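You operate a simulated robot arm through the tools that you are given. There is no shell and no other tool.

Carry out the task below with a simulated robot arm. There is one attempt and no reset: what you move stays moved.

## Task
Seal the terminal case with the red seal pad and the grey cover.
Fine: pad first, cover over it, both thumb nuts round to TIGHT and no further.

The check looks at the end state, three seconds after you hand in, the way a careful person would. Anything else that was tipped, shoved, dropped, spilled or broken makes it a failure. Lids that push on must go on centred and level and be pressed home; caps that screw on are set level and turned clockwise until they are tight.

## Robot
A 6-joint arm with a two-finger gripper, fixed in place. Base frame: the origin is at the foot of the arm, x ahead of it, y to its left, z up; the work surface is at about z = 900. Units: mm, rad, N and s.
With the tool pointing down near the work surface it reaches from about 140 to 680 mm from the base axis. Its first joint turns from -1.152 to 1.152 rad. Payload 2.45 kg.
The TCP is the grasp point between the finger pads, 30 mm short of the fingertips. In the tool frame z runs along the fingers and y along their closing line. Largest opening 106 mm; the body of the gripper starts 79 mm behind the TCP.
Orientation is that of the tool frame in the base frame, as [roll, pitch, yaw] about the fixed x, y, z axes, in that order (R = Rz(yaw) Ry(pitch) Rx(roll)). With the fingers straight down and closing along the base's y, the tool's x points along the base's -x, its y along +y and its z along -z.

## Interface
- The arm moves only by the tool step_arm. Its arguments are lists of equal length, an entry for each row: "xyz": the shift along the tool's x, y, z in cm, a list of three; "rot": the turn, a rotation vector about the tool's x, y, z in rad, a list of three. In form: {"xyz": [[tx, ty, tz], ...], "rot": [[wx, wy, wz], ...]}. A call has 1 to 20 rows; each row is the pose to reach, as a shift and turn from the pose commanded when the call began, along the tool's axes at that moment. "grip" is the gripper command, from -1 (shut) to 1 (fully open), values between in proportion, set as the call begins (left out, the last holds). A row lasts 0.2 s, in which the tool goes at most 50 mm and 0.15 rad; a call with a longer step from one row to the next is refused whole, and so is a gripper value outside its range. Where a pose cannot be reached the arm comes as near as it can. A force on the tool above 40 N (or 10 N above the force at the start of the call, whichever is more), or a blocked arm, ends the call early, and 0.2 s more pass. The fingers move at their own pace (about 153 mm/s each) and stop on an object; they squeeze with about 32 N. The grip force told is the motor's: it shows also when the fingers shut on nothing. Time passes only in rows, and 0.2 s behind the last, so rows that repeat a pose let the fingers close. The reply holds the time, the measured pose of the TCP, the force on the tool along the base axes, the opening and the grip force, in the units named above and with some noise, with the torque about the TCP (base axes, N m) and any sound that the robot's microphone picked up.
- Cameras (640 x 400 px; columns grow to the right, rows downward): "scene" is fixed at [69.9, 426, 1413.3]; the picture's right is [-0.60, -0.80, 0.00], its down [-0.39, 0.29, -0.87] and it looks along [0.70, -0.53, -0.49] (base axes); focal length 341 px, centre (320, 200). "wrist" rides on the gripper at [76, -2, -106] in the tool frame; the picture's right is [0.02, 1.00, 0.00], its down [-0.78, 0.02, -0.62] and it looks along [-0.62, 0.01, 0.78] (tool axes); focal length 247 px, centre (320, 200). There is no depth. A picture from a camera that has moved, and an enlarged one, comes with that camera's place and axes in the base frame and with its lens.
- grab_frame(camera): a new picture of that camera. It takes no simulated time.
- zoom(camera, box): a new picture of the part [left, top, right, bottom] of that camera's present view, enlarged. It takes no simulated time.
- job_done(): hands the job in; it is judged then, once.

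Nothing tells you positions but the pictures and the camera data. Unless the task says otherwise, let go and move clear before handing in.

The tools are called after "Request:" as name(argument=value, ...) on one line, values as JSON. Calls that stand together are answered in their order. step_arm: Moves the arm, as the interface text tells. Its arguments: {"type":"object","properties":{"xyz":{"type":"array"},"rot":{"type":"array"},"grip":{"type":"number"}},"required":["xyz","rot"]} The other tools are called the same way: grab_frame (camera) takes a picture; zoom (camera, box) takes an enlarged picture of a part of a camera's view; job_done () hands the job in.

At the start:

```text
time: 0.0
tool_pos: [407.6, -51.6, 1206.2]
tcp_rot: [3.141, 0.001, 3.141]
ft_force: [-0.2, 0.3, 0.6]
moment: [-0.01, -0.01, -0.01]
width: 106.1
grip_force: 0.0
```

scene: 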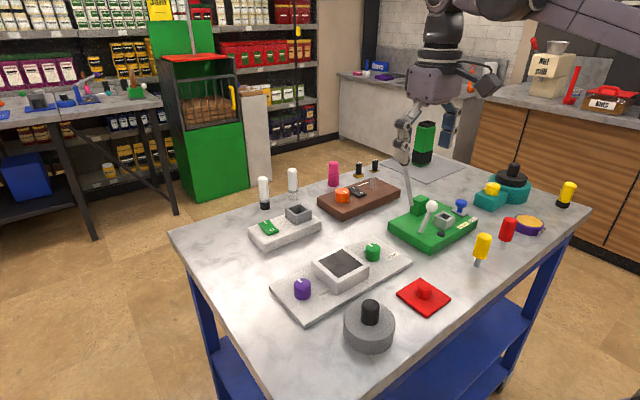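
wrist: 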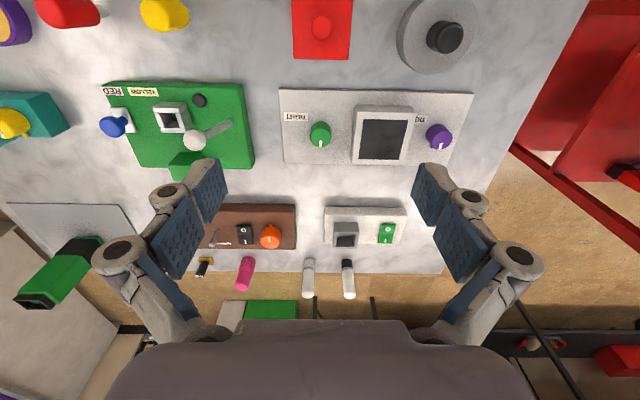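

I see a table with several boards. The terminal case looks like the light-grey plate with a square box between a green and a purple knob. The red pad with a knob and a round grey cover with a black knob sit in front of it. I'll zoom in for detail before moving.

Request:
zoom(camera="scene", box=[260, 220, 460, 360])

Request:
zoom(camera="wrist", box=[270, 0, 490, 170])

Request:
zoom(camera="scene", box=[380, 150, 600, 290])

```text
2.86 times, centred on (360, 290) of scene
camera zoom: at [69.9, 426.0, 1413.3], right [-0.6, -0.8, 0.0], down [-0.39, 0.29, -0.87], along [0.7, -0.53, -0.49], focal length 973 px, centre (206, -57)
```

zoom: 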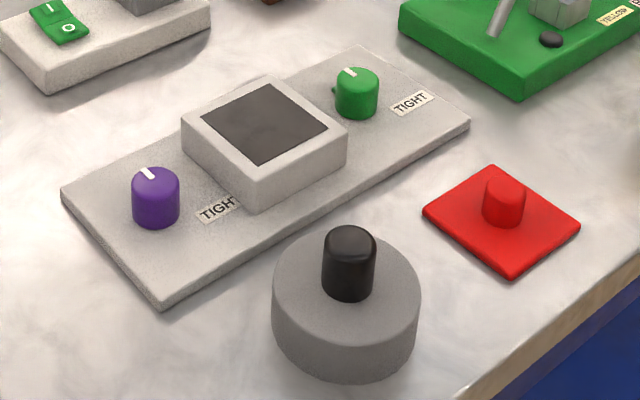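

```text
2.35 times, centred on (380, 85) of wrist
camera zoom: at [331.3, -52.9, 1312.9], right [-0.02, 1.0, 0.0], down [0.78, 0.02, 0.62], along [0.62, 0.01, -0.78], focal length 581 px, centre (179, 471)
```

zoom: 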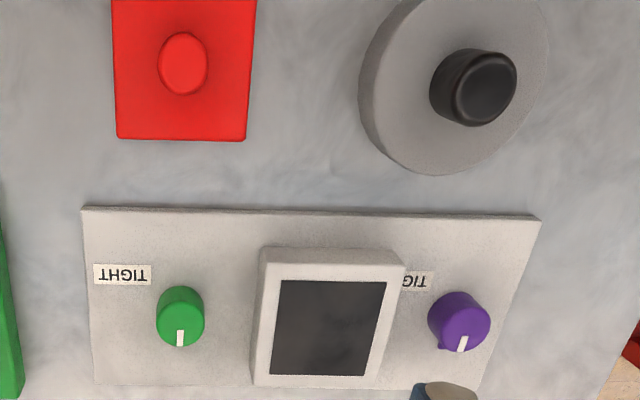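

```text
2.86 times, centred on (490, 220) of scene
camera zoom: at [69.9, 426.0, 1413.3], right [-0.6, -0.8, 0.0], down [-0.39, 0.29, -0.87], along [0.7, -0.53, -0.49], focal length 973 px, centre (-166, 143)
```

zoom: 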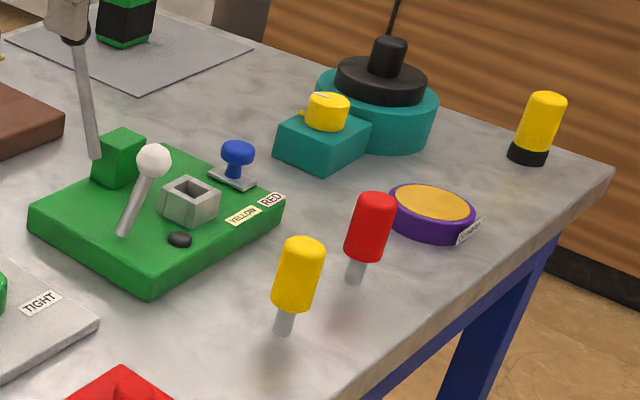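

The terminal case seems to be the grey plate with the square box and the green and purple thumb nuts, each with a TIGHT label. The red pad is at about (357, -52) and the cover at about (357, 95). I'll move above the case for a closer look.

Request:
step_arm(xyz=[[-1.2, 2.0, 2.4], [-2.4, 4.0, 4.8], [-3.6, 6.0, 7.2], [-4.8, 8.0, 9.6], [-6.0, 10.0, 12.0], [-6.0, 10.0, 12.0]], rot=[[0, 0, 0], [0, 0, 0], [0, 0, 0], [0, 0, 0], [0, 0, 0], [0, 0, 0]], grip=1)

Request:
grab_frame(camera="wrist")

Request:
grab_frame(camera="scene")

```text
time: 1.4
tool_pos: [469.4, 49.3, 1086.2]
tcp_rot: [-3.141, 0.0, -3.141]
ft_force: [0.7, 0.0, -0.3]
moment: [-0.02, -0.01, -0.02]
width: 105.6
grip_force: 0.0
```

```text
taken
camera wrist: at [392.4, 48.0, 1191.9], right [-0.02, 1.0, 0.0], down [0.78, 0.02, 0.62], along [0.62, 0.01, -0.78], focal length 247 px, centre (320, 200)
```

wrist: 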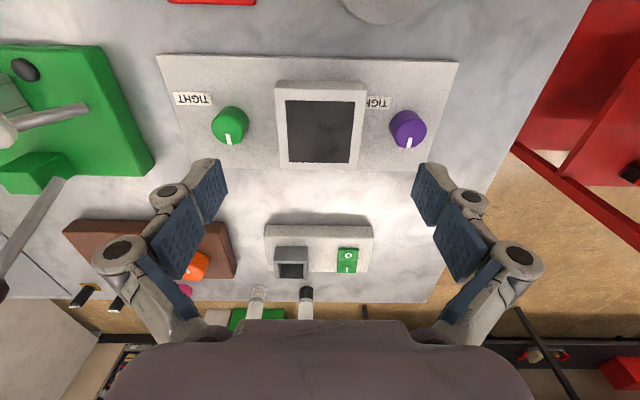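

```text
taken
```

scene: 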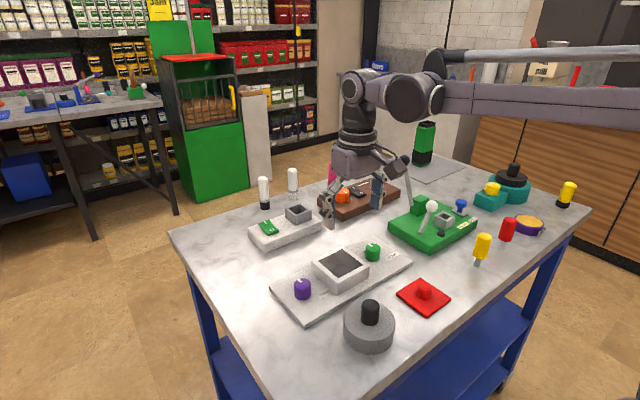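

The gripper is now in front of and above the case, and the nuts' white marks and TIGHT labels are visible. I'll enlarge the view to read the details.

Request:
zoom(camera="wrist", box=[150, 45, 310, 175])

Request:
zoom(camera="wrist", box=[265, 60, 425, 190])

Request:
zoom(camera="wrist", box=[340, 50, 470, 175])

```text
3.08 times, centred on (230, 110) of wrist
camera zoom: at [392.4, 48.0, 1191.9], right [-0.02, 1.0, 0.0], down [0.78, 0.02, 0.62], along [0.62, 0.01, -0.78], focal length 760 px, centre (597, 477)
```

zoom: 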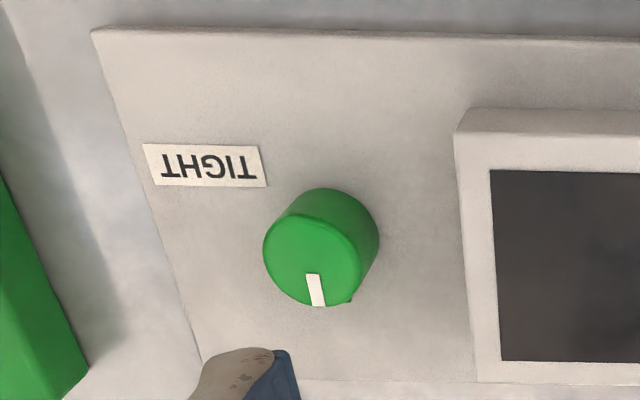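

```text
3.08 times, centred on (345, 125) of wrist
camera zoom: at [392.4, 48.0, 1191.9], right [-0.02, 1.0, 0.0], down [0.78, 0.02, 0.62], along [0.62, 0.01, -0.78], focal length 760 px, centre (243, 431)
```

zoom: 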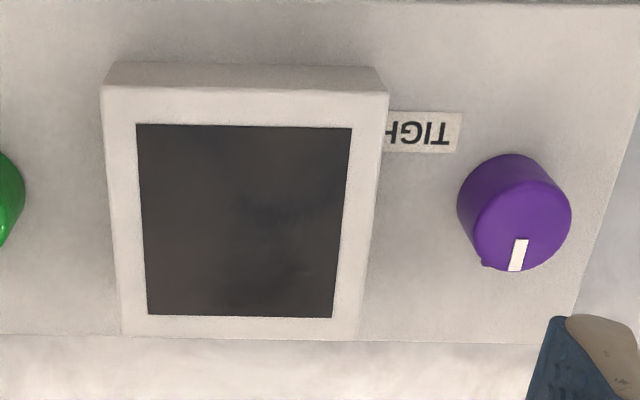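

```text
3.20 times, centred on (405, 112) of wrist
camera zoom: at [392.4, 48.0, 1191.9], right [-0.02, 1.0, 0.0], down [0.78, 0.02, 0.62], along [0.62, 0.01, -0.78], focal length 790 px, centre (48, 480)
```

zoom: 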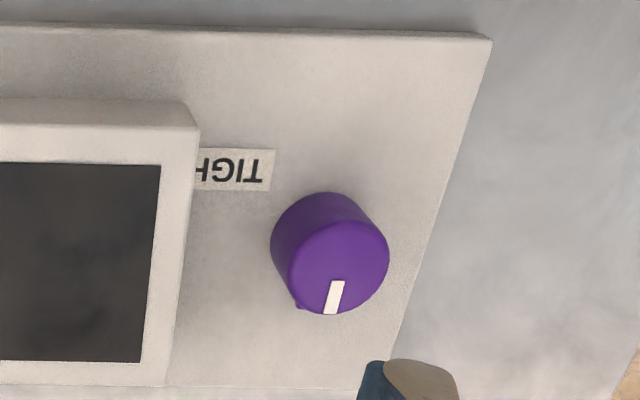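

The dark square opening measures about 69 mm and the case top about 90 mm. Both nuts' marks point away from the base, while TIGHT lies clockwise of them. I'll move over the green nut for a closer view.

Request:
step_arm(xyz=[[-0.3, -2.5, 1.7], [-0.6, -5.0, 3.4], [-0.9, -7.5, 5.1], [-1.1, -9.9, 6.6], [-1.1, -9.9, 6.6]], rot=[[0, 0, 0], [0, 0, 0], [0, 0, 0], [0, 0, 0], [0, 0, 0]])

Request:
grab_frame(camera="wrist")

Request:
zoom(camera="wrist", box=[220, 50, 420, 175])

```text
time: 2.6
tool_pos: [479.3, -50.2, 1018.9]
tcp_rot: [-3.141, 0.001, -3.141]
ft_force: [-0.1, -0.4, 0.5]
moment: [0.0, 0.0, -0.03]
width: 105.9
grip_force: 0.1
```

```text
taken
camera wrist: at [402.8, -51.9, 1126.6], right [-0.02, 1.0, 0.0], down [0.78, 0.02, 0.62], along [0.62, 0.01, -0.78], focal length 247 px, centre (320, 200)
```

wrist: 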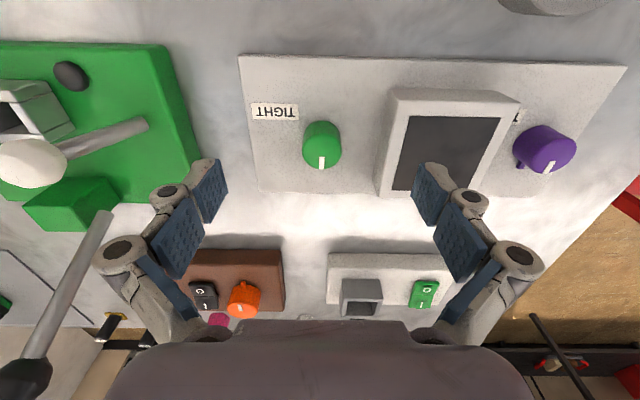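

```text
3.20 times, centred on (320, 112) of wrist
camera zoom: at [402.8, -51.9, 1126.6], right [-0.02, 1.0, 0.0], down [0.78, 0.02, 0.62], along [0.62, 0.01, -0.78], focal length 790 px, centre (320, 480)
```

zoom: 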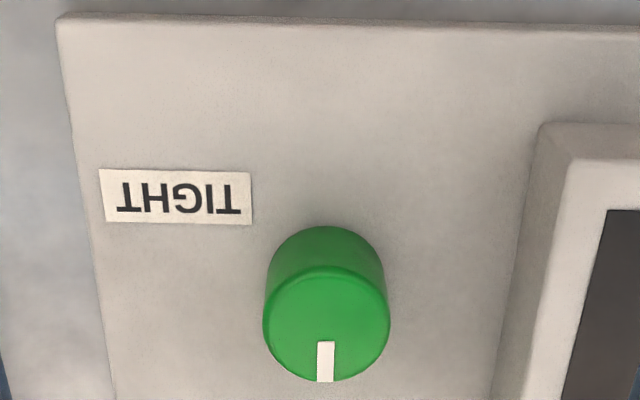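

I can see the green nut and its TIGHT label from above, but the small lug on its side is still unclear. I'll look at the nuts and the case from the scene camera.

Request:
zoom(camera="scene", box=[350, 230, 420, 275])

Request:
zoom(camera="scene", box=[280, 265, 350, 310])

Request:
zoom(camera="scene", box=[300, 235, 390, 300])

Request:
zoom(camera="scene", box=[335, 270, 465, 360])

```text
8.89 times, centred on (385, 252) of scene
camera zoom: at [69.9, 426.0, 1413.3], right [-0.6, -0.8, 0.0], down [-0.39, 0.29, -0.87], along [0.7, -0.53, -0.49], focal length 3028 px, centre (-258, -267)
```

zoom: 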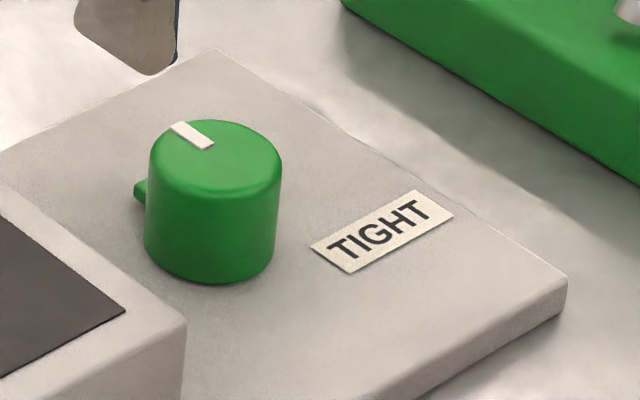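

```text
8.89 times, centred on (315, 288) of scene
camera zoom: at [69.9, 426.0, 1413.3], right [-0.6, -0.8, 0.0], down [-0.39, 0.29, -0.87], along [0.7, -0.53, -0.49], focal length 3028 px, centre (364, -578)
```

zoom: 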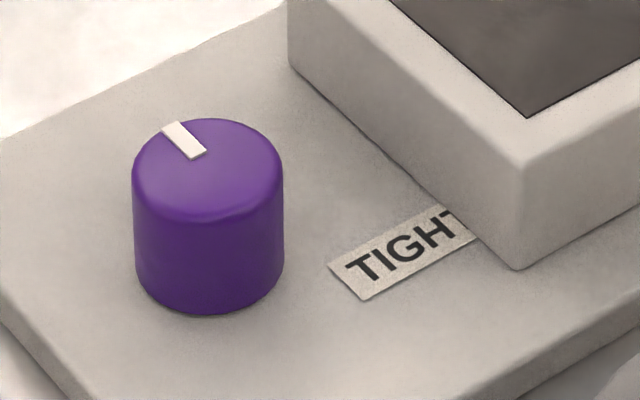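

```text
6.15 times, centred on (345, 268) of scene
camera zoom: at [69.9, 426.0, 1413.3], right [-0.6, -0.8, 0.0], down [-0.39, 0.29, -0.87], along [0.7, -0.53, -0.49], focal length 2096 px, centre (166, -215)
```

zoom: 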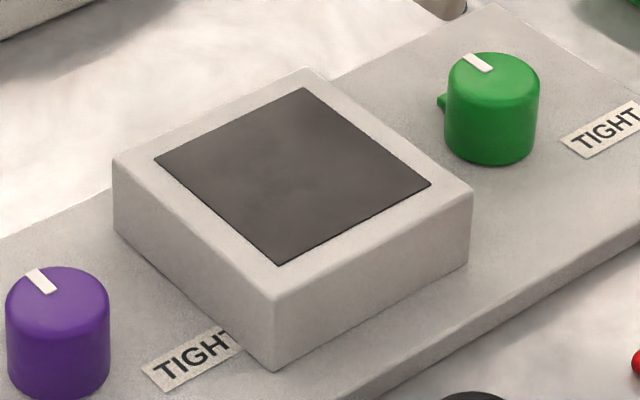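

```text
4.44 times, centred on (400, 315) of scene
camera zoom: at [69.9, 426.0, 1413.3], right [-0.6, -0.8, 0.0], down [-0.39, 0.29, -0.87], along [0.7, -0.53, -0.49], focal length 1514 px, centre (-36, -311)
```

zoom: 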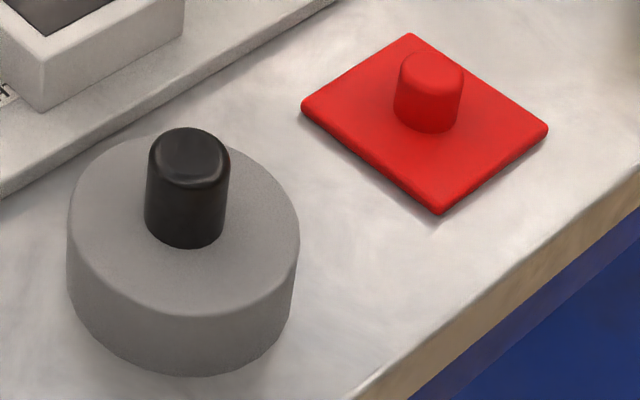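

The pad is a flat square of about 79 mm with a knob about 30 mm across. The cover is a round body of about 92 mm with a black knob about 32 mm across. I'll go above the red pad and check where its knob is.

Request:
step_arm(xyz=[[2.5, 0, 0.2], [5.0, 0, 0.4], [7.5, 0, 0.6], [10.0, 0, 0.8], [12.4, 0, 1.0], [12.4, 0, 1.0]], rot=[[0, 0, 0], [0, 0, 0], [0, 0, 0], [0, 0, 0], [0, 0, 0], [0, 0, 0]])

Request:
grab_frame(camera="wrist")

Request:
zoom(camera="wrist", box=[220, 70, 420, 195])

Request:
grab_frame(camera="scene")

```text
time: 4.0
tool_pos: [354.1, -49.9, 1009.8]
tcp_rot: [-3.14, 0.0, -3.141]
ft_force: [-0.2, 1.0, -0.8]
moment: [0.01, -0.03, 0.0]
width: 105.9
grip_force: 0.0
```

```text
taken
camera wrist: at [278.4, -51.8, 1116.0], right [-0.02, 1.0, 0.0], down [0.78, 0.02, 0.62], along [0.62, 0.01, -0.78], focal length 247 px, centre (320, 200)
```

wrist: 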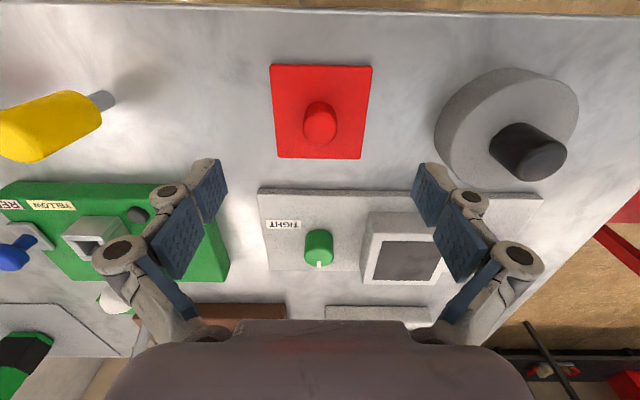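

```text
3.20 times, centred on (320, 132) of wrist
camera zoom: at [278.4, -51.8, 1116.0], right [-0.02, 1.0, 0.0], down [0.78, 0.02, 0.62], along [0.62, 0.01, -0.78], focal length 790 px, centre (320, 416)
```

zoom: 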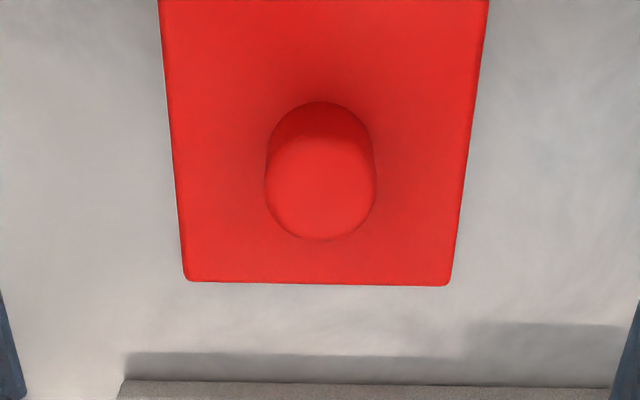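

```text
taken
```

scene: 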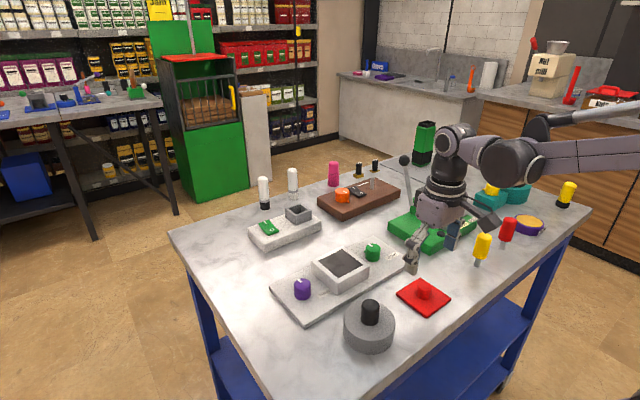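

The pad is axis-aligned, centred at about (355.5, -50.4), with its knob top near z 929. I'll part-close the fingers and come down around the knob, with the tips just above the pad.

Request:
step_arm(xyz=[[-0.14, -0.05, 1.0], [-0.14, -0.05, 2.5], [-0.14, -0.05, 4.0], [-0.14, -0.05, 5.2], [-0.14, -0.05, 5.2]], rot=[[0, 0, 0], [0, 0, 0], [0, 0, 0], [0, 0, 0], [0, 0, 0]], grip=0.0)

Request:
grab_frame(camera="wrist")

Request:
zoom(camera="scene", box=[370, 230, 490, 320])

```text
time: 5.2
tool_pos: [357.0, -50.6, 958.0]
tcp_rot: [-3.141, -0.001, 3.141]
ft_force: [-0.8, -0.3, 0.3]
moment: [0.02, -0.02, -0.01]
width: 53.1
grip_force: 0.1
```

```text
taken
camera wrist: at [279.7, -52.4, 1064.6], right [-0.02, 1.0, 0.0], down [0.78, 0.02, 0.62], along [0.62, 0.01, -0.78], focal length 247 px, centre (320, 200)
```

wrist: 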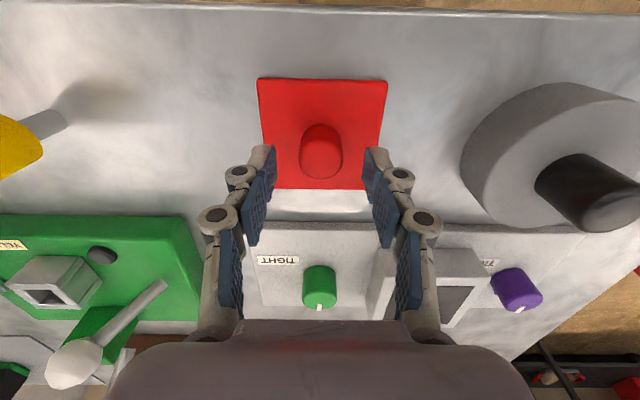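

```text
4.44 times, centred on (430, 275) of scene
camera zoom: at [69.9, 426.0, 1413.3], right [-0.6, -0.8, 0.0], down [-0.39, 0.29, -0.87], along [0.7, -0.53, -0.49], focal length 1514 px, centre (-169, -133)
```

zoom: 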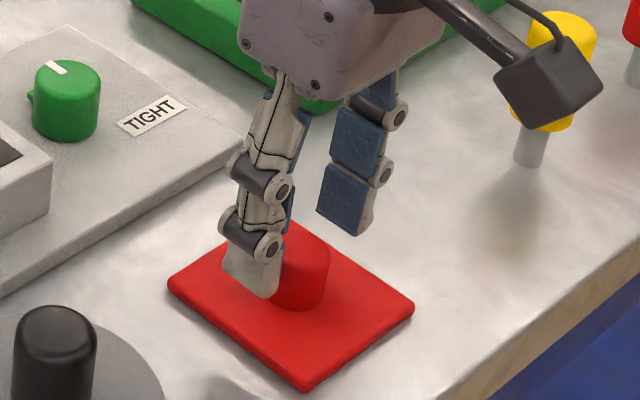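

The open fingers straddle the red knob, about 2 cm too high, with the pad level below. I'll lower the last 1.6 cm and check the clearance before closing.

Request:
step_arm(xyz=[[0, 0, 0.8], [0, 0, 1.6], [0, 0, 1.6]], rot=[[0, 0, 0], [0, 0, 0], [0, 0, 0]])

Request:
zoom(camera="scene", box=[380, 260, 460, 320])

Request:
zoom(camera="wrist", box=[220, 70, 420, 195])

```text
time: 6.0
tool_pos: [357.2, -51.5, 941.9]
tcp_rot: [-3.141, -0.001, 3.141]
ft_force: [-0.2, -0.5, -0.3]
moment: [0.0, 0.0, 0.03]
width: 53.1
grip_force: 0.0
```

```text
6.67 times, centred on (420, 290) of scene
camera zoom: at [69.9, 426.0, 1413.3], right [-0.6, -0.8, 0.0], down [-0.39, 0.29, -0.87], along [0.7, -0.53, -0.49], focal length 2271 px, centre (-347, -400)
```

zoom: 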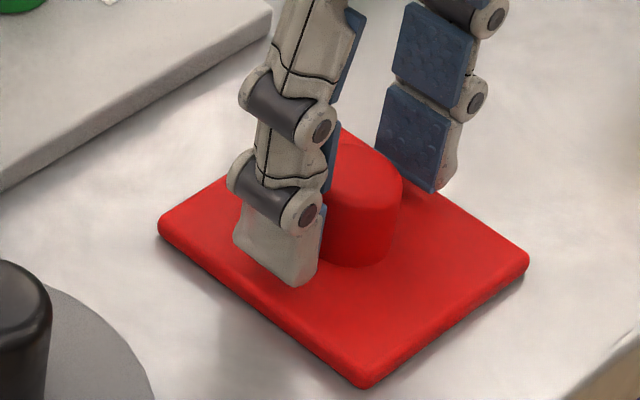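

```text
3.20 times, centred on (320, 132) of wrist
camera zoom: at [279.9, -52.6, 1048.8], right [-0.02, 1.0, 0.0], down [0.78, 0.02, 0.62], along [0.62, 0.01, -0.78], focal length 790 px, centre (320, 416)
```

zoom: 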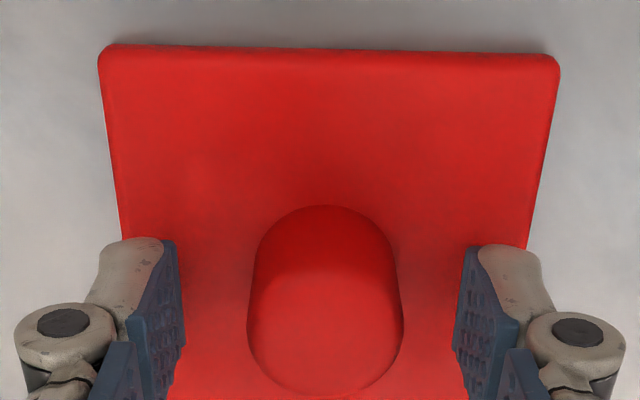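

The fingers are on either side of the knob, with the tips a few mm above the pad and the knob about 1 mm to +y. I'll shift slightly and close.

Request:
step_arm(xyz=[[0, 0.08, 0], [0, 0.08, 0], [0, 0.08, 0], [0, 0.08, 0], [0, 0.08, 0]], rot=[[0, 0, 0], [0, 0, 0], [0, 0, 0], [0, 0, 0], [0, 0, 0]], grip=-1)

Request:
zoom(camera="wrist", box=[220, 70, 420, 195])

Request:
zoom(camera="scene", box=[380, 260, 460, 320])

```text
time: 7.2
tool_pos: [357.0, -49.6, 942.9]
tcp_rot: [3.14, 0.001, -3.141]
ft_force: [0.5, -1.7, 1.5]
moment: [-0.03, -0.05, 0.0]
width: 26.2
grip_force: 32.2
```

```text
3.20 times, centred on (320, 132) of wrist
camera zoom: at [279.8, -51.8, 1048.9], right [-0.02, 1.0, 0.0], down [0.78, 0.02, 0.62], along [0.62, 0.01, -0.78], focal length 790 px, centre (320, 416)
```

zoom: 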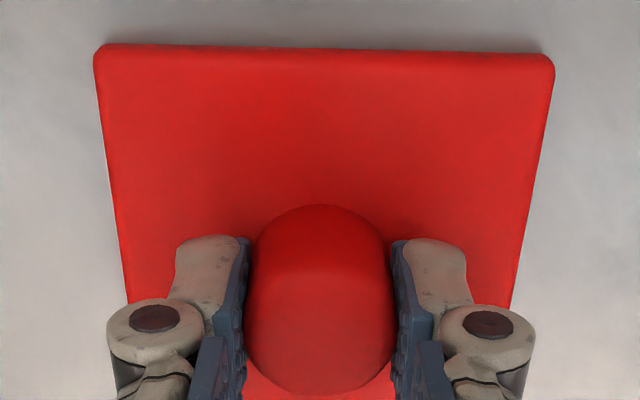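

```text
6.67 times, centred on (420, 290) of scene
camera zoom: at [69.9, 426.0, 1413.4], right [-0.6, -0.8, 0.0], down [-0.39, 0.29, -0.87], along [0.7, -0.53, -0.49], focal length 2271 px, centre (-347, -400)
```

zoom: 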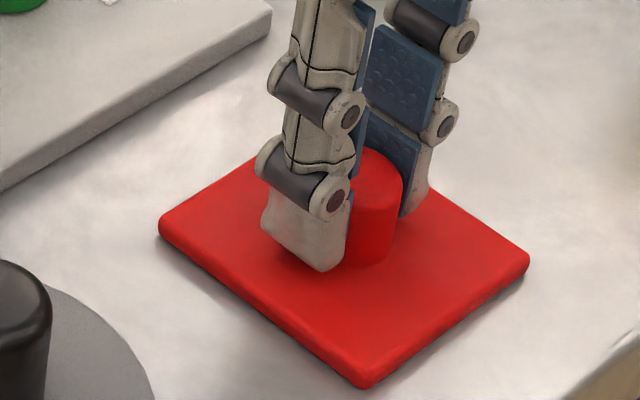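

The knob is gripped (26 mm, 32 N) with the pad centred in the fingers. I'll lift it straight up well above the case height and check that it hangs level.

Request:
step_arm(xyz=[[0, 0, -1.0], [0, 0, -3.0], [0, 0, -5.0], [0, 0, -7.0], [0, 0, -9.0], [0, 0, -9.0]], rot=[[0, 0, 0], [0, 0, 0], [0, 0, 0], [0, 0, 0], [0, 0, 0], [0, 0, 0]])

Request:
grab_frame(camera="wrist")

Request:
zoom(camera="scene", box=[360, 200, 480, 290])

```text
time: 8.6
tool_pos: [354.9, -49.6, 1031.7]
tcp_rot: [3.141, -0.001, 3.14]
ft_force: [-1.1, 0.2, 1.0]
moment: [-0.01, -0.03, -0.03]
width: 25.7
grip_force: 31.8
```

```text
taken
camera wrist: at [279.5, -51.3, 1138.6], right [-0.02, 1.0, 0.0], down [0.78, 0.02, 0.62], along [0.62, 0.01, -0.78], focal length 247 px, centre (320, 200)
```

wrist: 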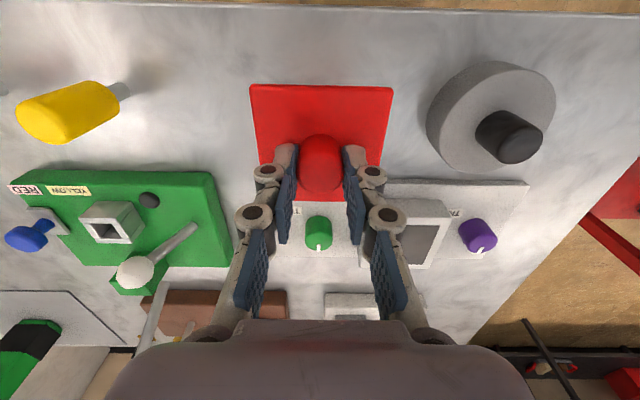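

```text
4.44 times, centred on (420, 245) of scene
camera zoom: at [69.9, 426.0, 1413.3], right [-0.6, -0.8, 0.0], down [-0.39, 0.29, -0.87], along [0.7, -0.53, -0.49], focal length 1514 px, centre (-124, 0)
```

zoom: 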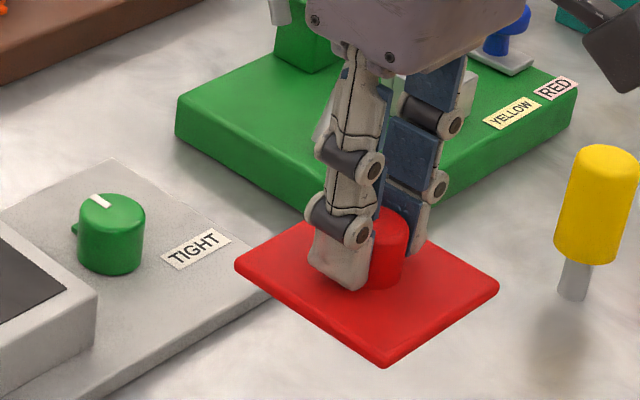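

The pad hangs level. I'll carry it at this height to above the case centre, at about (502, 50).

Request:
step_arm(xyz=[[-2.5, 1.7, 0], [-5.0, 3.4, 0], [-7.5, 5.1, 0], [-10.0, 6.8, 0], [-12.5, 8.5, 0], [-14.6, 10.0, 0], [-14.6, 10.0, 0], [-14.6, 10.0, 0]], rot=[[0, 0, 0], [0, 0, 0], [0, 0, 0], [0, 0, 0], [0, 0, 0], [0, 0, 0], [0, 0, 0], [0, 0, 0]])

Request:
grab_frame(camera="wrist")

Request:
zoom(camera="scene", box=[280, 200, 400, 290])

```text
time: 10.4
tool_pos: [502.9, 49.8, 1033.0]
tcp_rot: [-3.141, 0.001, 3.141]
ft_force: [-0.3, -0.2, 0.2]
moment: [0.03, -0.01, 0.0]
width: 26.0
grip_force: 32.1
```

```text
taken
camera wrist: at [426.3, 48.0, 1139.3], right [-0.02, 1.0, 0.0], down [0.78, 0.02, 0.62], along [0.62, 0.01, -0.78], focal length 247 px, centre (320, 200)
```

wrist: 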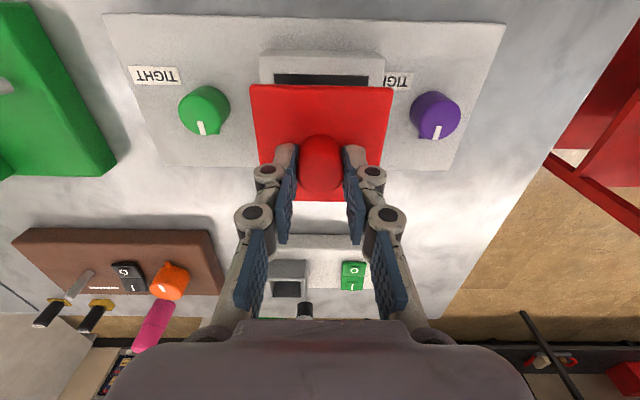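

```text
4.44 times, centred on (340, 245) of scene
camera zoom: at [69.9, 426.0, 1413.3], right [-0.6, -0.8, 0.0], down [-0.39, 0.29, -0.87], along [0.7, -0.53, -0.49], focal length 1514 px, centre (231, 0)
```

zoom: 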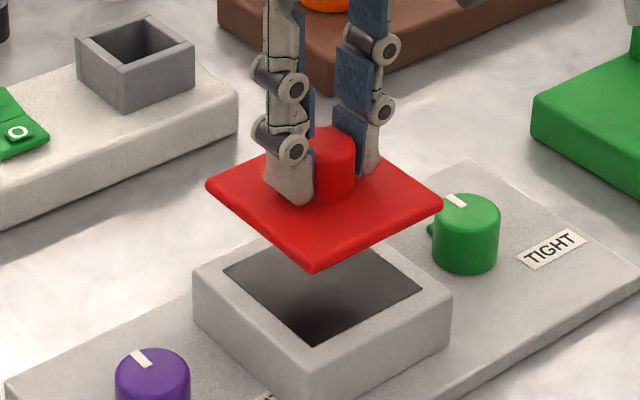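

The pad is above the case. I'll enlarge both views to measure its alignment against the case edges.

Request:
zoom(camera="wrist", box=[240, 40, 400, 140])

Request:
zoom(camera="wrist", box=[160, 60, 320, 160])

Request:
zoom(camera="wrist", box=[340, 50, 500, 150])

```text
4.00 times, centred on (320, 90) of wrist
camera zoom: at [426.3, 48.0, 1139.3], right [-0.02, 1.0, 0.0], down [0.78, 0.02, 0.62], along [0.62, 0.01, -0.78], focal length 988 px, centre (320, 640)
```

zoom: 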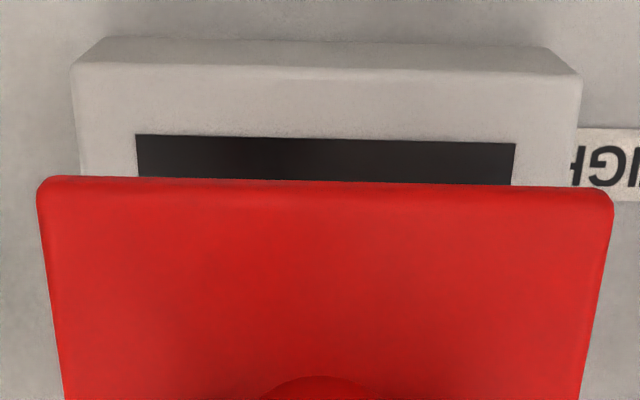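

```text
4.00 times, centred on (240, 110) of wrist
camera zoom: at [426.3, 48.0, 1139.3], right [-0.02, 1.0, 0.0], down [0.78, 0.02, 0.62], along [0.62, 0.01, -0.78], focal length 988 px, centre (640, 560)
```

zoom: 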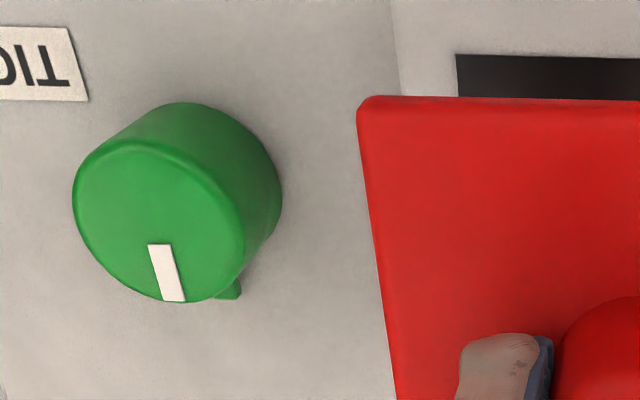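

```text
4.00 times, centred on (420, 100) of wrist
camera zoom: at [426.3, 48.0, 1139.3], right [-0.02, 1.0, 0.0], down [0.78, 0.02, 0.62], along [0.62, 0.01, -0.78], focal length 988 px, centre (-80, 600)
```

zoom: 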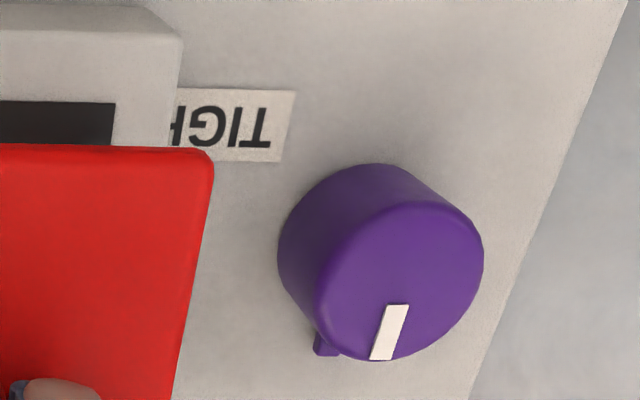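

By my measurement the pad is centred at about (501, 49.5) and the case at (500.6, 50). I'll make that small correction and lower to just above contact.

Request:
step_arm(xyz=[[0.04, 0.05, 1.0], [0.04, 0.05, 2.0], [0.04, 0.05, 3.0], [0.04, 0.05, 4.0], [0.04, 0.05, 4.4], [0.04, 0.05, 4.4]], rot=[[0, 0, 0], [0, 0, 0], [0, 0, 0], [0, 0, 0], [0, 0, 0], [0, 0, 0]])

Request:
zoom(camera="wrist", box=[220, 50, 420, 175])

Request:
zoom(camera="scene", box=[290, 215, 390, 290])

```text
time: 11.8
tool_pos: [501.6, 51.0, 989.5]
tcp_rot: [-3.141, 0.002, 3.142]
ft_force: [0.7, -0.3, 0.2]
moment: [-0.01, -0.01, 0.06]
width: 26.2
grip_force: 32.1
```

```text
3.20 times, centred on (320, 112) of wrist
camera zoom: at [425.7, 49.1, 1095.1], right [-0.02, 1.0, 0.0], down [0.78, 0.02, 0.62], along [0.62, 0.01, -0.78], focal length 790 px, centre (320, 480)
```

zoom: 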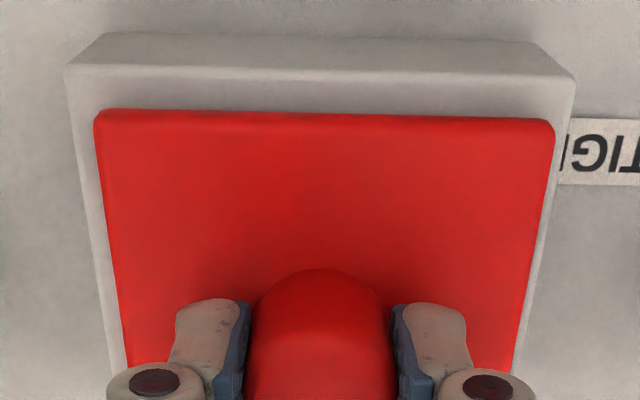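

```text
5.33 times, centred on (340, 252) of scene
camera zoom: at [69.9, 426.0, 1413.3], right [-0.6, -0.8, 0.0], down [-0.39, 0.29, -0.87], along [0.7, -0.53, -0.49], focal length 1817 px, centre (213, -80)
```

zoom: 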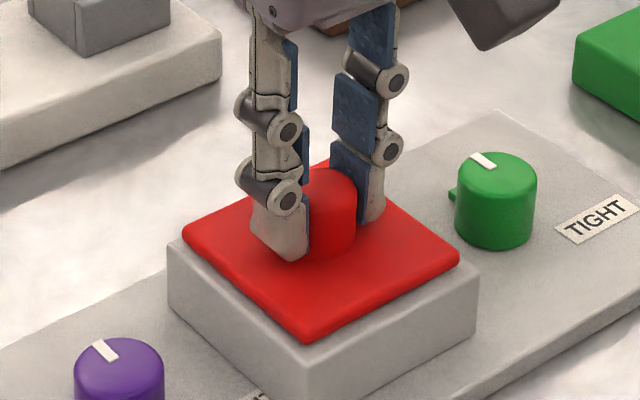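

Margins are even all round, within about 1 mm, and the pad is about 4 mm above the case top. I'll lower gently to contact in small steps.

Request:
step_arm(xyz=[[0, -0.04, 0.2], [0, -0.04, 0.35], [0, -0.04, 0.35]], rot=[[0, 0, 0], [0, 0, 0], [0, 0, 0]])

```text
time: 12.6
tool_pos: [502.2, 50.0, 987.9]
tcp_rot: [3.141, 0.002, -3.141]
ft_force: [-2.4, 0.0, 8.2]
moment: [0.01, 0.07, 0.0]
width: 26.1
grip_force: 32.2
stopped in row 3: the force on the tool passed its limit at 42 N (the readings are from after the stop); the commanded pose is now the measured one
```

The pad made contact at TCP z of about 988, with 8 N remaining. I'll check that it sits flat on the case before releasing.

Request:
zoom(camera="wrist", box=[220, 50, 420, 175])

Request:
zoom(camera="scene", box=[290, 215, 390, 290])

```text
3.20 times, centred on (320, 112) of wrist
camera zoom: at [425.5, 48.9, 1093.7], right [-0.02, 1.0, 0.0], down [0.78, 0.02, 0.62], along [0.62, 0.01, -0.78], focal length 790 px, centre (320, 480)
```

zoom: 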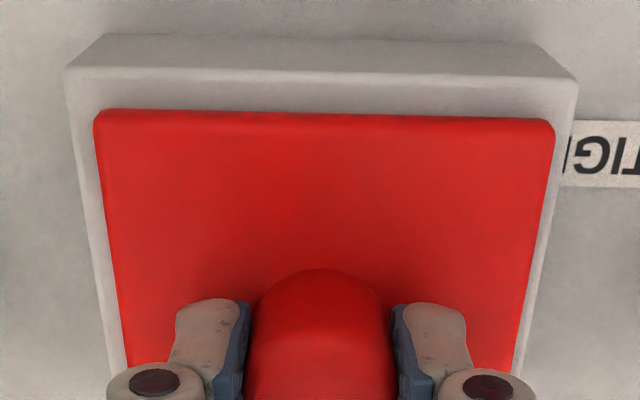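

```text
5.33 times, centred on (340, 252) of scene
camera zoom: at [69.7, 426.0, 1413.4], right [-0.6, -0.8, 0.0], down [-0.39, 0.29, -0.87], along [0.7, -0.53, -0.49], focal length 1817 px, centre (213, -80)
```

zoom: 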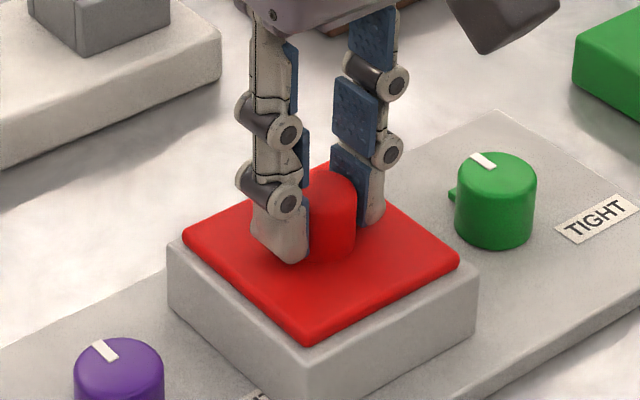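

The pad sits flat and centred on the case. I'll open the fingers and lift straight off.

Request:
step_arm(xyz=[[0, 0, -0.05], [0, 0, -0.05], [0, 0, -0.05]], rot=[[0, 0, 0], [0, 0, 0], [0, 0, 0]], grip=0.0)

Request:
step_arm(xyz=[[0, 0, -1.0], [0, 0, -3.0], [0, 0, -5.0], [0, 0, -7.5], [0, 0, -7.5]], rot=[[0, 0, 0], [0, 0, 0], [0, 0, 0], [0, 0, 0], [0, 0, 0]])

Request:
grab_frame(camera="wrist")

Request:
zoom(camera="scene", box=[280, 215, 400, 305])

```text
time: 13.4
tool_pos: [502.5, 51.7, 988.6]
tcp_rot: [3.141, 0.002, -3.141]
ft_force: [0.4, 0.0, -0.3]
moment: [-0.04, -0.02, 0.01]
width: 53.1
grip_force: 0.1
```

```text
time: 14.6
tool_pos: [502.3, 51.2, 1062.1]
tcp_rot: [3.141, 0.002, 3.141]
ft_force: [-0.1, -0.2, 0.6]
moment: [0.02, 0.05, -0.02]
width: 52.8
grip_force: 0.2
```

```text
taken
camera wrist: at [425.5, 48.6, 1168.8], right [-0.02, 1.0, 0.0], down [0.78, 0.02, 0.62], along [0.62, 0.01, -0.78], focal length 247 px, centre (320, 200)
```

wrist: 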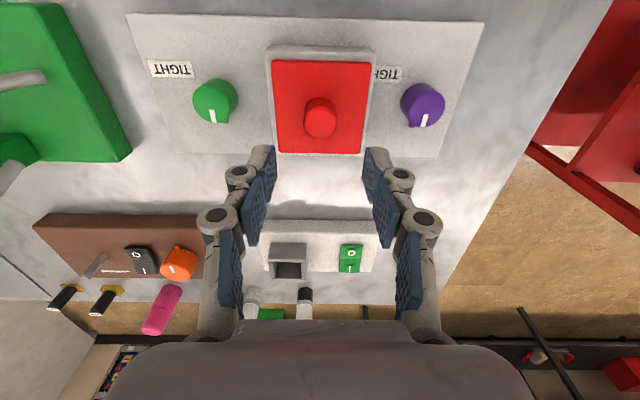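

```text
4.44 times, centred on (340, 260) of scene
camera zoom: at [69.9, 426.0, 1413.3], right [-0.6, -0.8, 0.0], down [-0.39, 0.29, -0.87], along [0.7, -0.53, -0.49], focal length 1514 px, centre (231, -67)
```

zoom: 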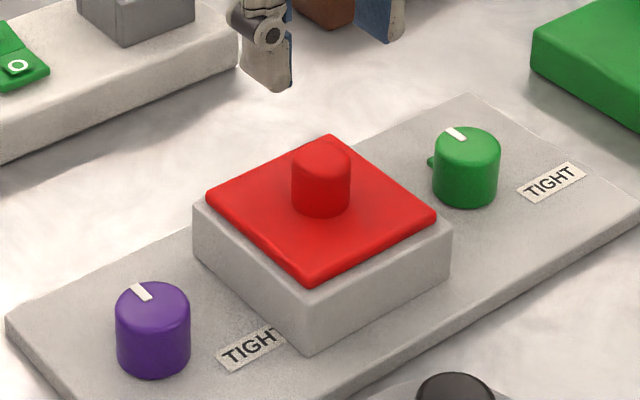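

The pad is on the case. I'll enlarge once to verify centring from above.

Request:
zoom(camera="wrist", box=[250, 35, 390, 165])

Request:
zoom(camera="wrist", box=[140, 40, 250, 150])

Request:
zoom(camera="wrist", box=[360, 40, 470, 150])

```text
3.08 times, centred on (320, 100) of wrist
camera zoom: at [425.5, 48.6, 1168.8], right [-0.02, 1.0, 0.0], down [0.78, 0.02, 0.62], along [0.62, 0.01, -0.78], focal length 760 px, centre (320, 508)
```

zoom: 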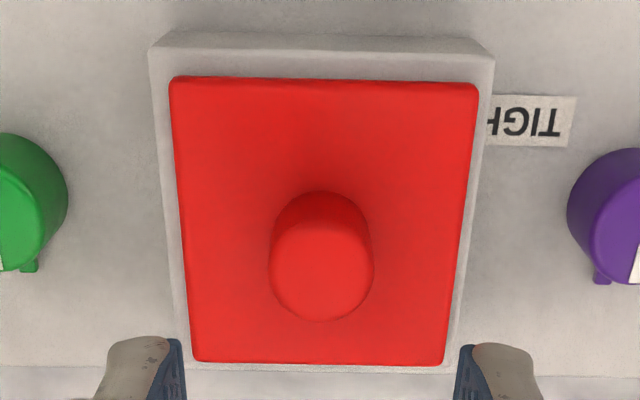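

```text
3.64 times, centred on (195, 95) of wrist
camera zoom: at [425.5, 48.6, 1168.8], right [-0.02, 1.0, 0.0], down [0.78, 0.02, 0.62], along [0.62, 0.01, -0.78], focal length 898 px, centre (774, 582)
```

zoom: 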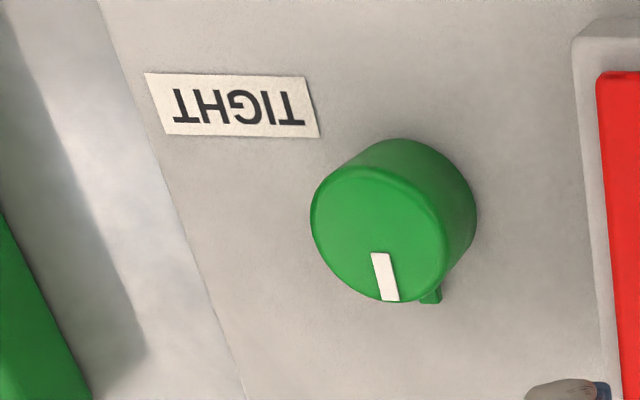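

```text
3.64 times, centred on (415, 95) of wrist
camera zoom: at [425.5, 48.6, 1168.8], right [-0.02, 1.0, 0.0], down [0.78, 0.02, 0.62], along [0.62, 0.01, -0.78], focal length 898 px, centre (-26, 582)
```

zoom: 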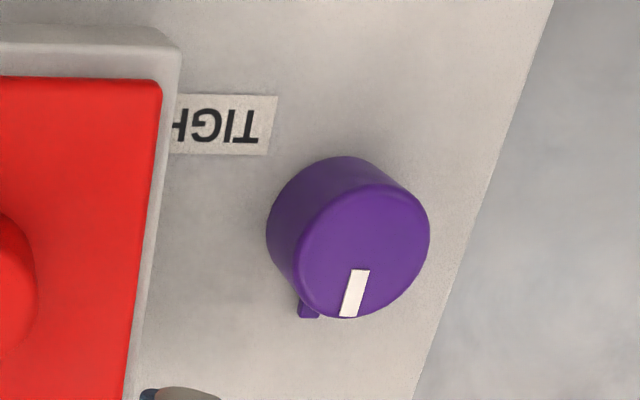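

The pad is centred within about 0.5 mm. Next is the grey cover, so I'll move above it at about (359, 98) to measure it.

Request:
step_arm(xyz=[[2.8, 1.0, 0], [5.6, 2.0, 0], [8.4, 3.0, 0], [11.2, 4.0, 0], [14.2, 4.7, 0], [14.2, 4.7, 0]], rot=[[0, 0, 0], [0, 0, 0], [0, 0, 0], [0, 0, 0], [0, 0, 0], [0, 0, 0]])

Request:
grab_frame(camera="wrist")

Request:
zoom(camera="wrist", box=[240, 40, 400, 190])

Request:
zoom(camera="scene", box=[320, 240, 440, 360])

```text
time: 16.0
tool_pos: [360.8, 98.4, 1063.7]
tcp_rot: [3.141, 0.001, 3.141]
ft_force: [-0.2, 0.3, 0.1]
moment: [0.01, 0.0, -0.04]
width: 52.7
grip_force: 0.0
```

```text
taken
camera wrist: at [283.6, 96.8, 1168.9], right [-0.02, 1.0, 0.0], down [0.78, 0.02, 0.62], along [0.62, 0.01, -0.78], focal length 247 px, centre (320, 200)
```

wrist: 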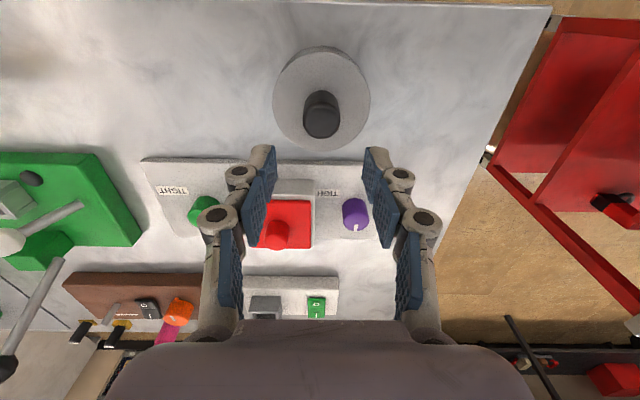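

```text
2.67 times, centred on (320, 115) of wrist
camera zoom: at [283.6, 96.8, 1168.9], right [-0.02, 1.0, 0.0], down [0.78, 0.02, 0.62], along [0.62, 0.01, -0.78], focal length 659 px, centre (320, 427)
```

zoom: 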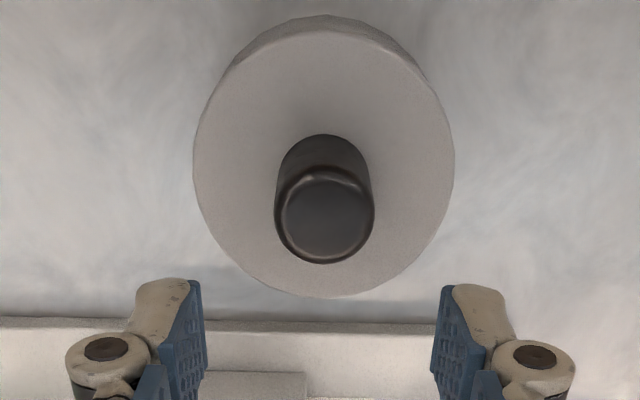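

```text
3.33 times, centred on (380, 300) of scene
camera zoom: at [69.9, 426.0, 1413.3], right [-0.6, -0.8, 0.0], down [-0.39, 0.29, -0.87], along [0.7, -0.53, -0.49], focal length 1136 px, centre (120, -133)
```

zoom: 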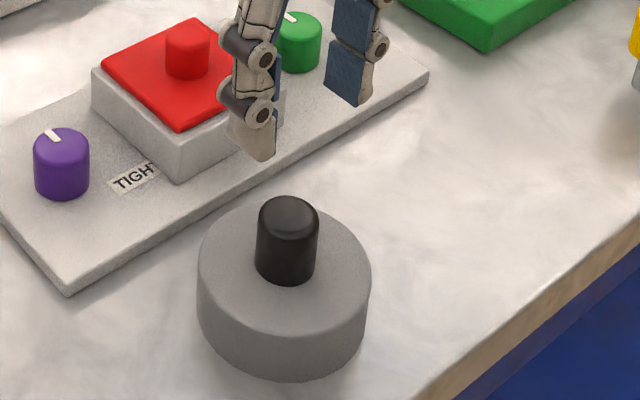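

The cover is at about (359.8, 99.6), with its top at about z 935 and knob top at about z 966. I'll centre on the knob and lower around it.

Request:
step_arm(xyz=[[-0.02, 0.08, 2.0], [-0.02, 0.08, 4.0], [-0.02, 0.08, 6.0], [-0.02, 0.08, 7.5], [-0.02, 0.08, 8.6], [-0.02, 0.08, 8.6]], rot=[[0, 0, 0], [0, 0, 0], [0, 0, 0], [0, 0, 0], [0, 0, 0], [0, 0, 0]])

Request:
zoom(camera="wrist", box=[220, 50, 420, 200])

Request:
zoom(camera="scene", box=[320, 260, 420, 360])

```text
time: 17.4
tool_pos: [361.6, 98.5, 976.5]
tcp_rot: [3.14, 0.002, 3.14]
ft_force: [-0.1, 0.1, -0.3]
moment: [-0.02, -0.02, 0.01]
width: 53.1
grip_force: 0.0
```

```text
2.67 times, centred on (320, 125) of wrist
camera zoom: at [284.4, 96.6, 1082.0], right [-0.02, 1.0, 0.0], down [0.78, 0.02, 0.62], along [0.62, 0.01, -0.78], focal length 659 px, centre (320, 400)
```

zoom: 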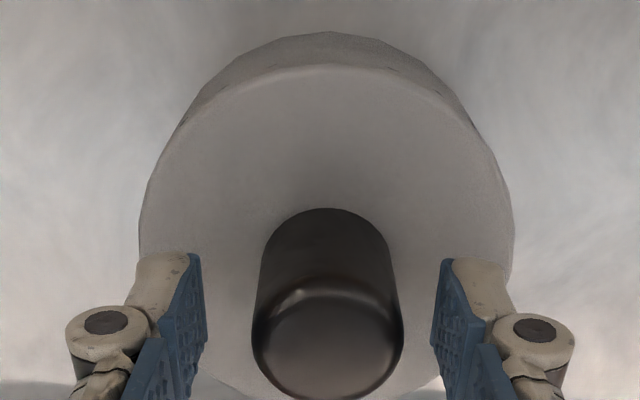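

```text
4.00 times, centred on (370, 310) of scene
camera zoom: at [69.9, 426.0, 1413.3], right [-0.6, -0.8, 0.0], down [-0.39, 0.29, -0.87], along [0.7, -0.53, -0.49], focal length 1363 px, centre (120, -240)
```

zoom: 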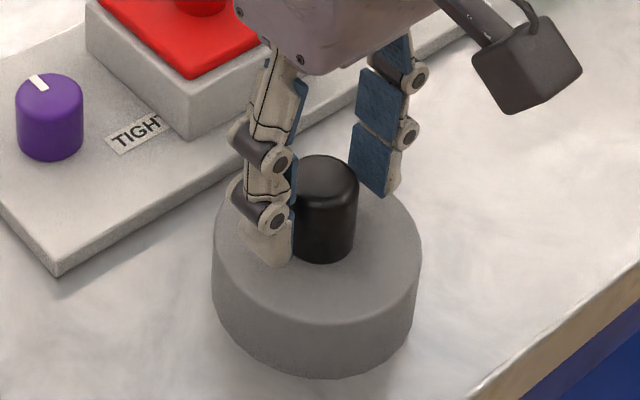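

The knob sits about 1.5 mm to +y of the finger centre. I'll shift, go down another 7 mm and close on it.

Request:
step_arm(xyz=[[0.05, 0.16, 0.3], [0.05, 0.16, 0.7], [0.05, 0.16, 0.7]], rot=[[0, 0, 0], [0, 0, 0], [0, 0, 0]])

Request:
zoom(camera="wrist", box=[220, 50, 420, 200])

Request:
zoom(camera="scene", box=[320, 260, 420, 360])

```text
time: 18.2
tool_pos: [360.3, 100.1, 969.0]
tcp_rot: [-3.141, 0.001, 3.141]
ft_force: [0.3, 0.8, -0.6]
moment: [0.0, -0.01, -0.01]
width: 52.9
grip_force: 0.1
```

```text
2.67 times, centred on (320, 125) of wrist
camera zoom: at [283.8, 98.4, 1075.2], right [-0.02, 1.0, 0.0], down [0.78, 0.02, 0.62], along [0.62, 0.01, -0.78], focal length 659 px, centre (320, 400)
```

zoom: 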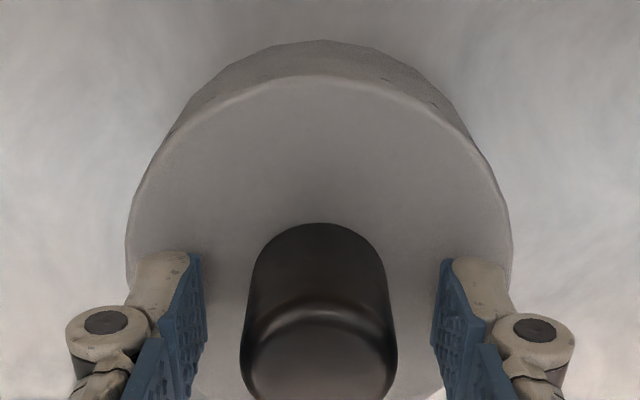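

```text
4.00 times, centred on (370, 310) of scene
camera zoom: at [69.9, 426.0, 1413.3], right [-0.6, -0.8, 0.0], down [-0.39, 0.29, -0.87], along [0.7, -0.53, -0.49], focal length 1363 px, centre (120, -240)
```

zoom: 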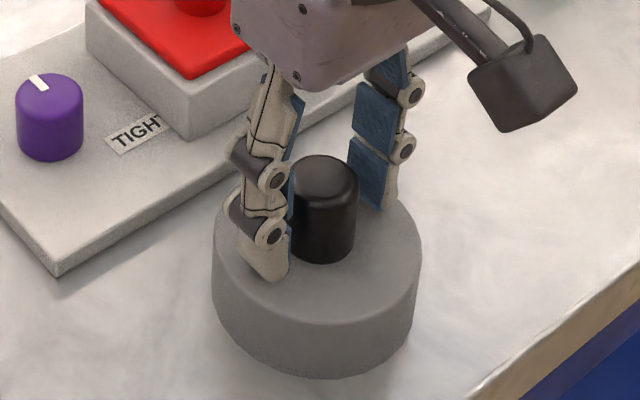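

Centred on the knob, with the tips just above the cover top. Closing now.

Request:
step_arm(xyz=[[0, 0, 0], [0, 0, 0], [0, 0, 0], [0, 0, 0]], rot=[[0, 0, 0], [0, 0, 0], [0, 0, 0], [0, 0, 0]], grip=-1)

Request:
zoom(camera="wrist", box=[220, 50, 420, 200])

```text
time: 19.2
tool_pos: [360.8, 100.5, 968.6]
tcp_rot: [3.141, 0.001, -3.141]
ft_force: [-0.3, -1.1, 3.5]
moment: [-0.04, 0.03, 0.0]
width: 30.3
grip_force: 31.5
```

```text
2.67 times, centred on (320, 125) of wrist
camera zoom: at [283.8, 98.3, 1075.3], right [-0.02, 1.0, 0.0], down [0.78, 0.02, 0.62], along [0.62, 0.01, -0.78], focal length 659 px, centre (320, 400)
```

zoom: 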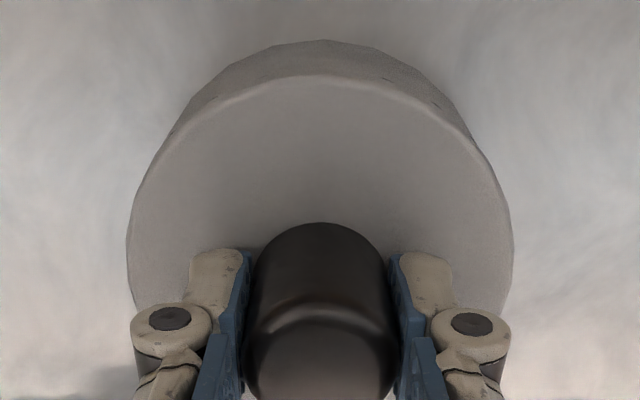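

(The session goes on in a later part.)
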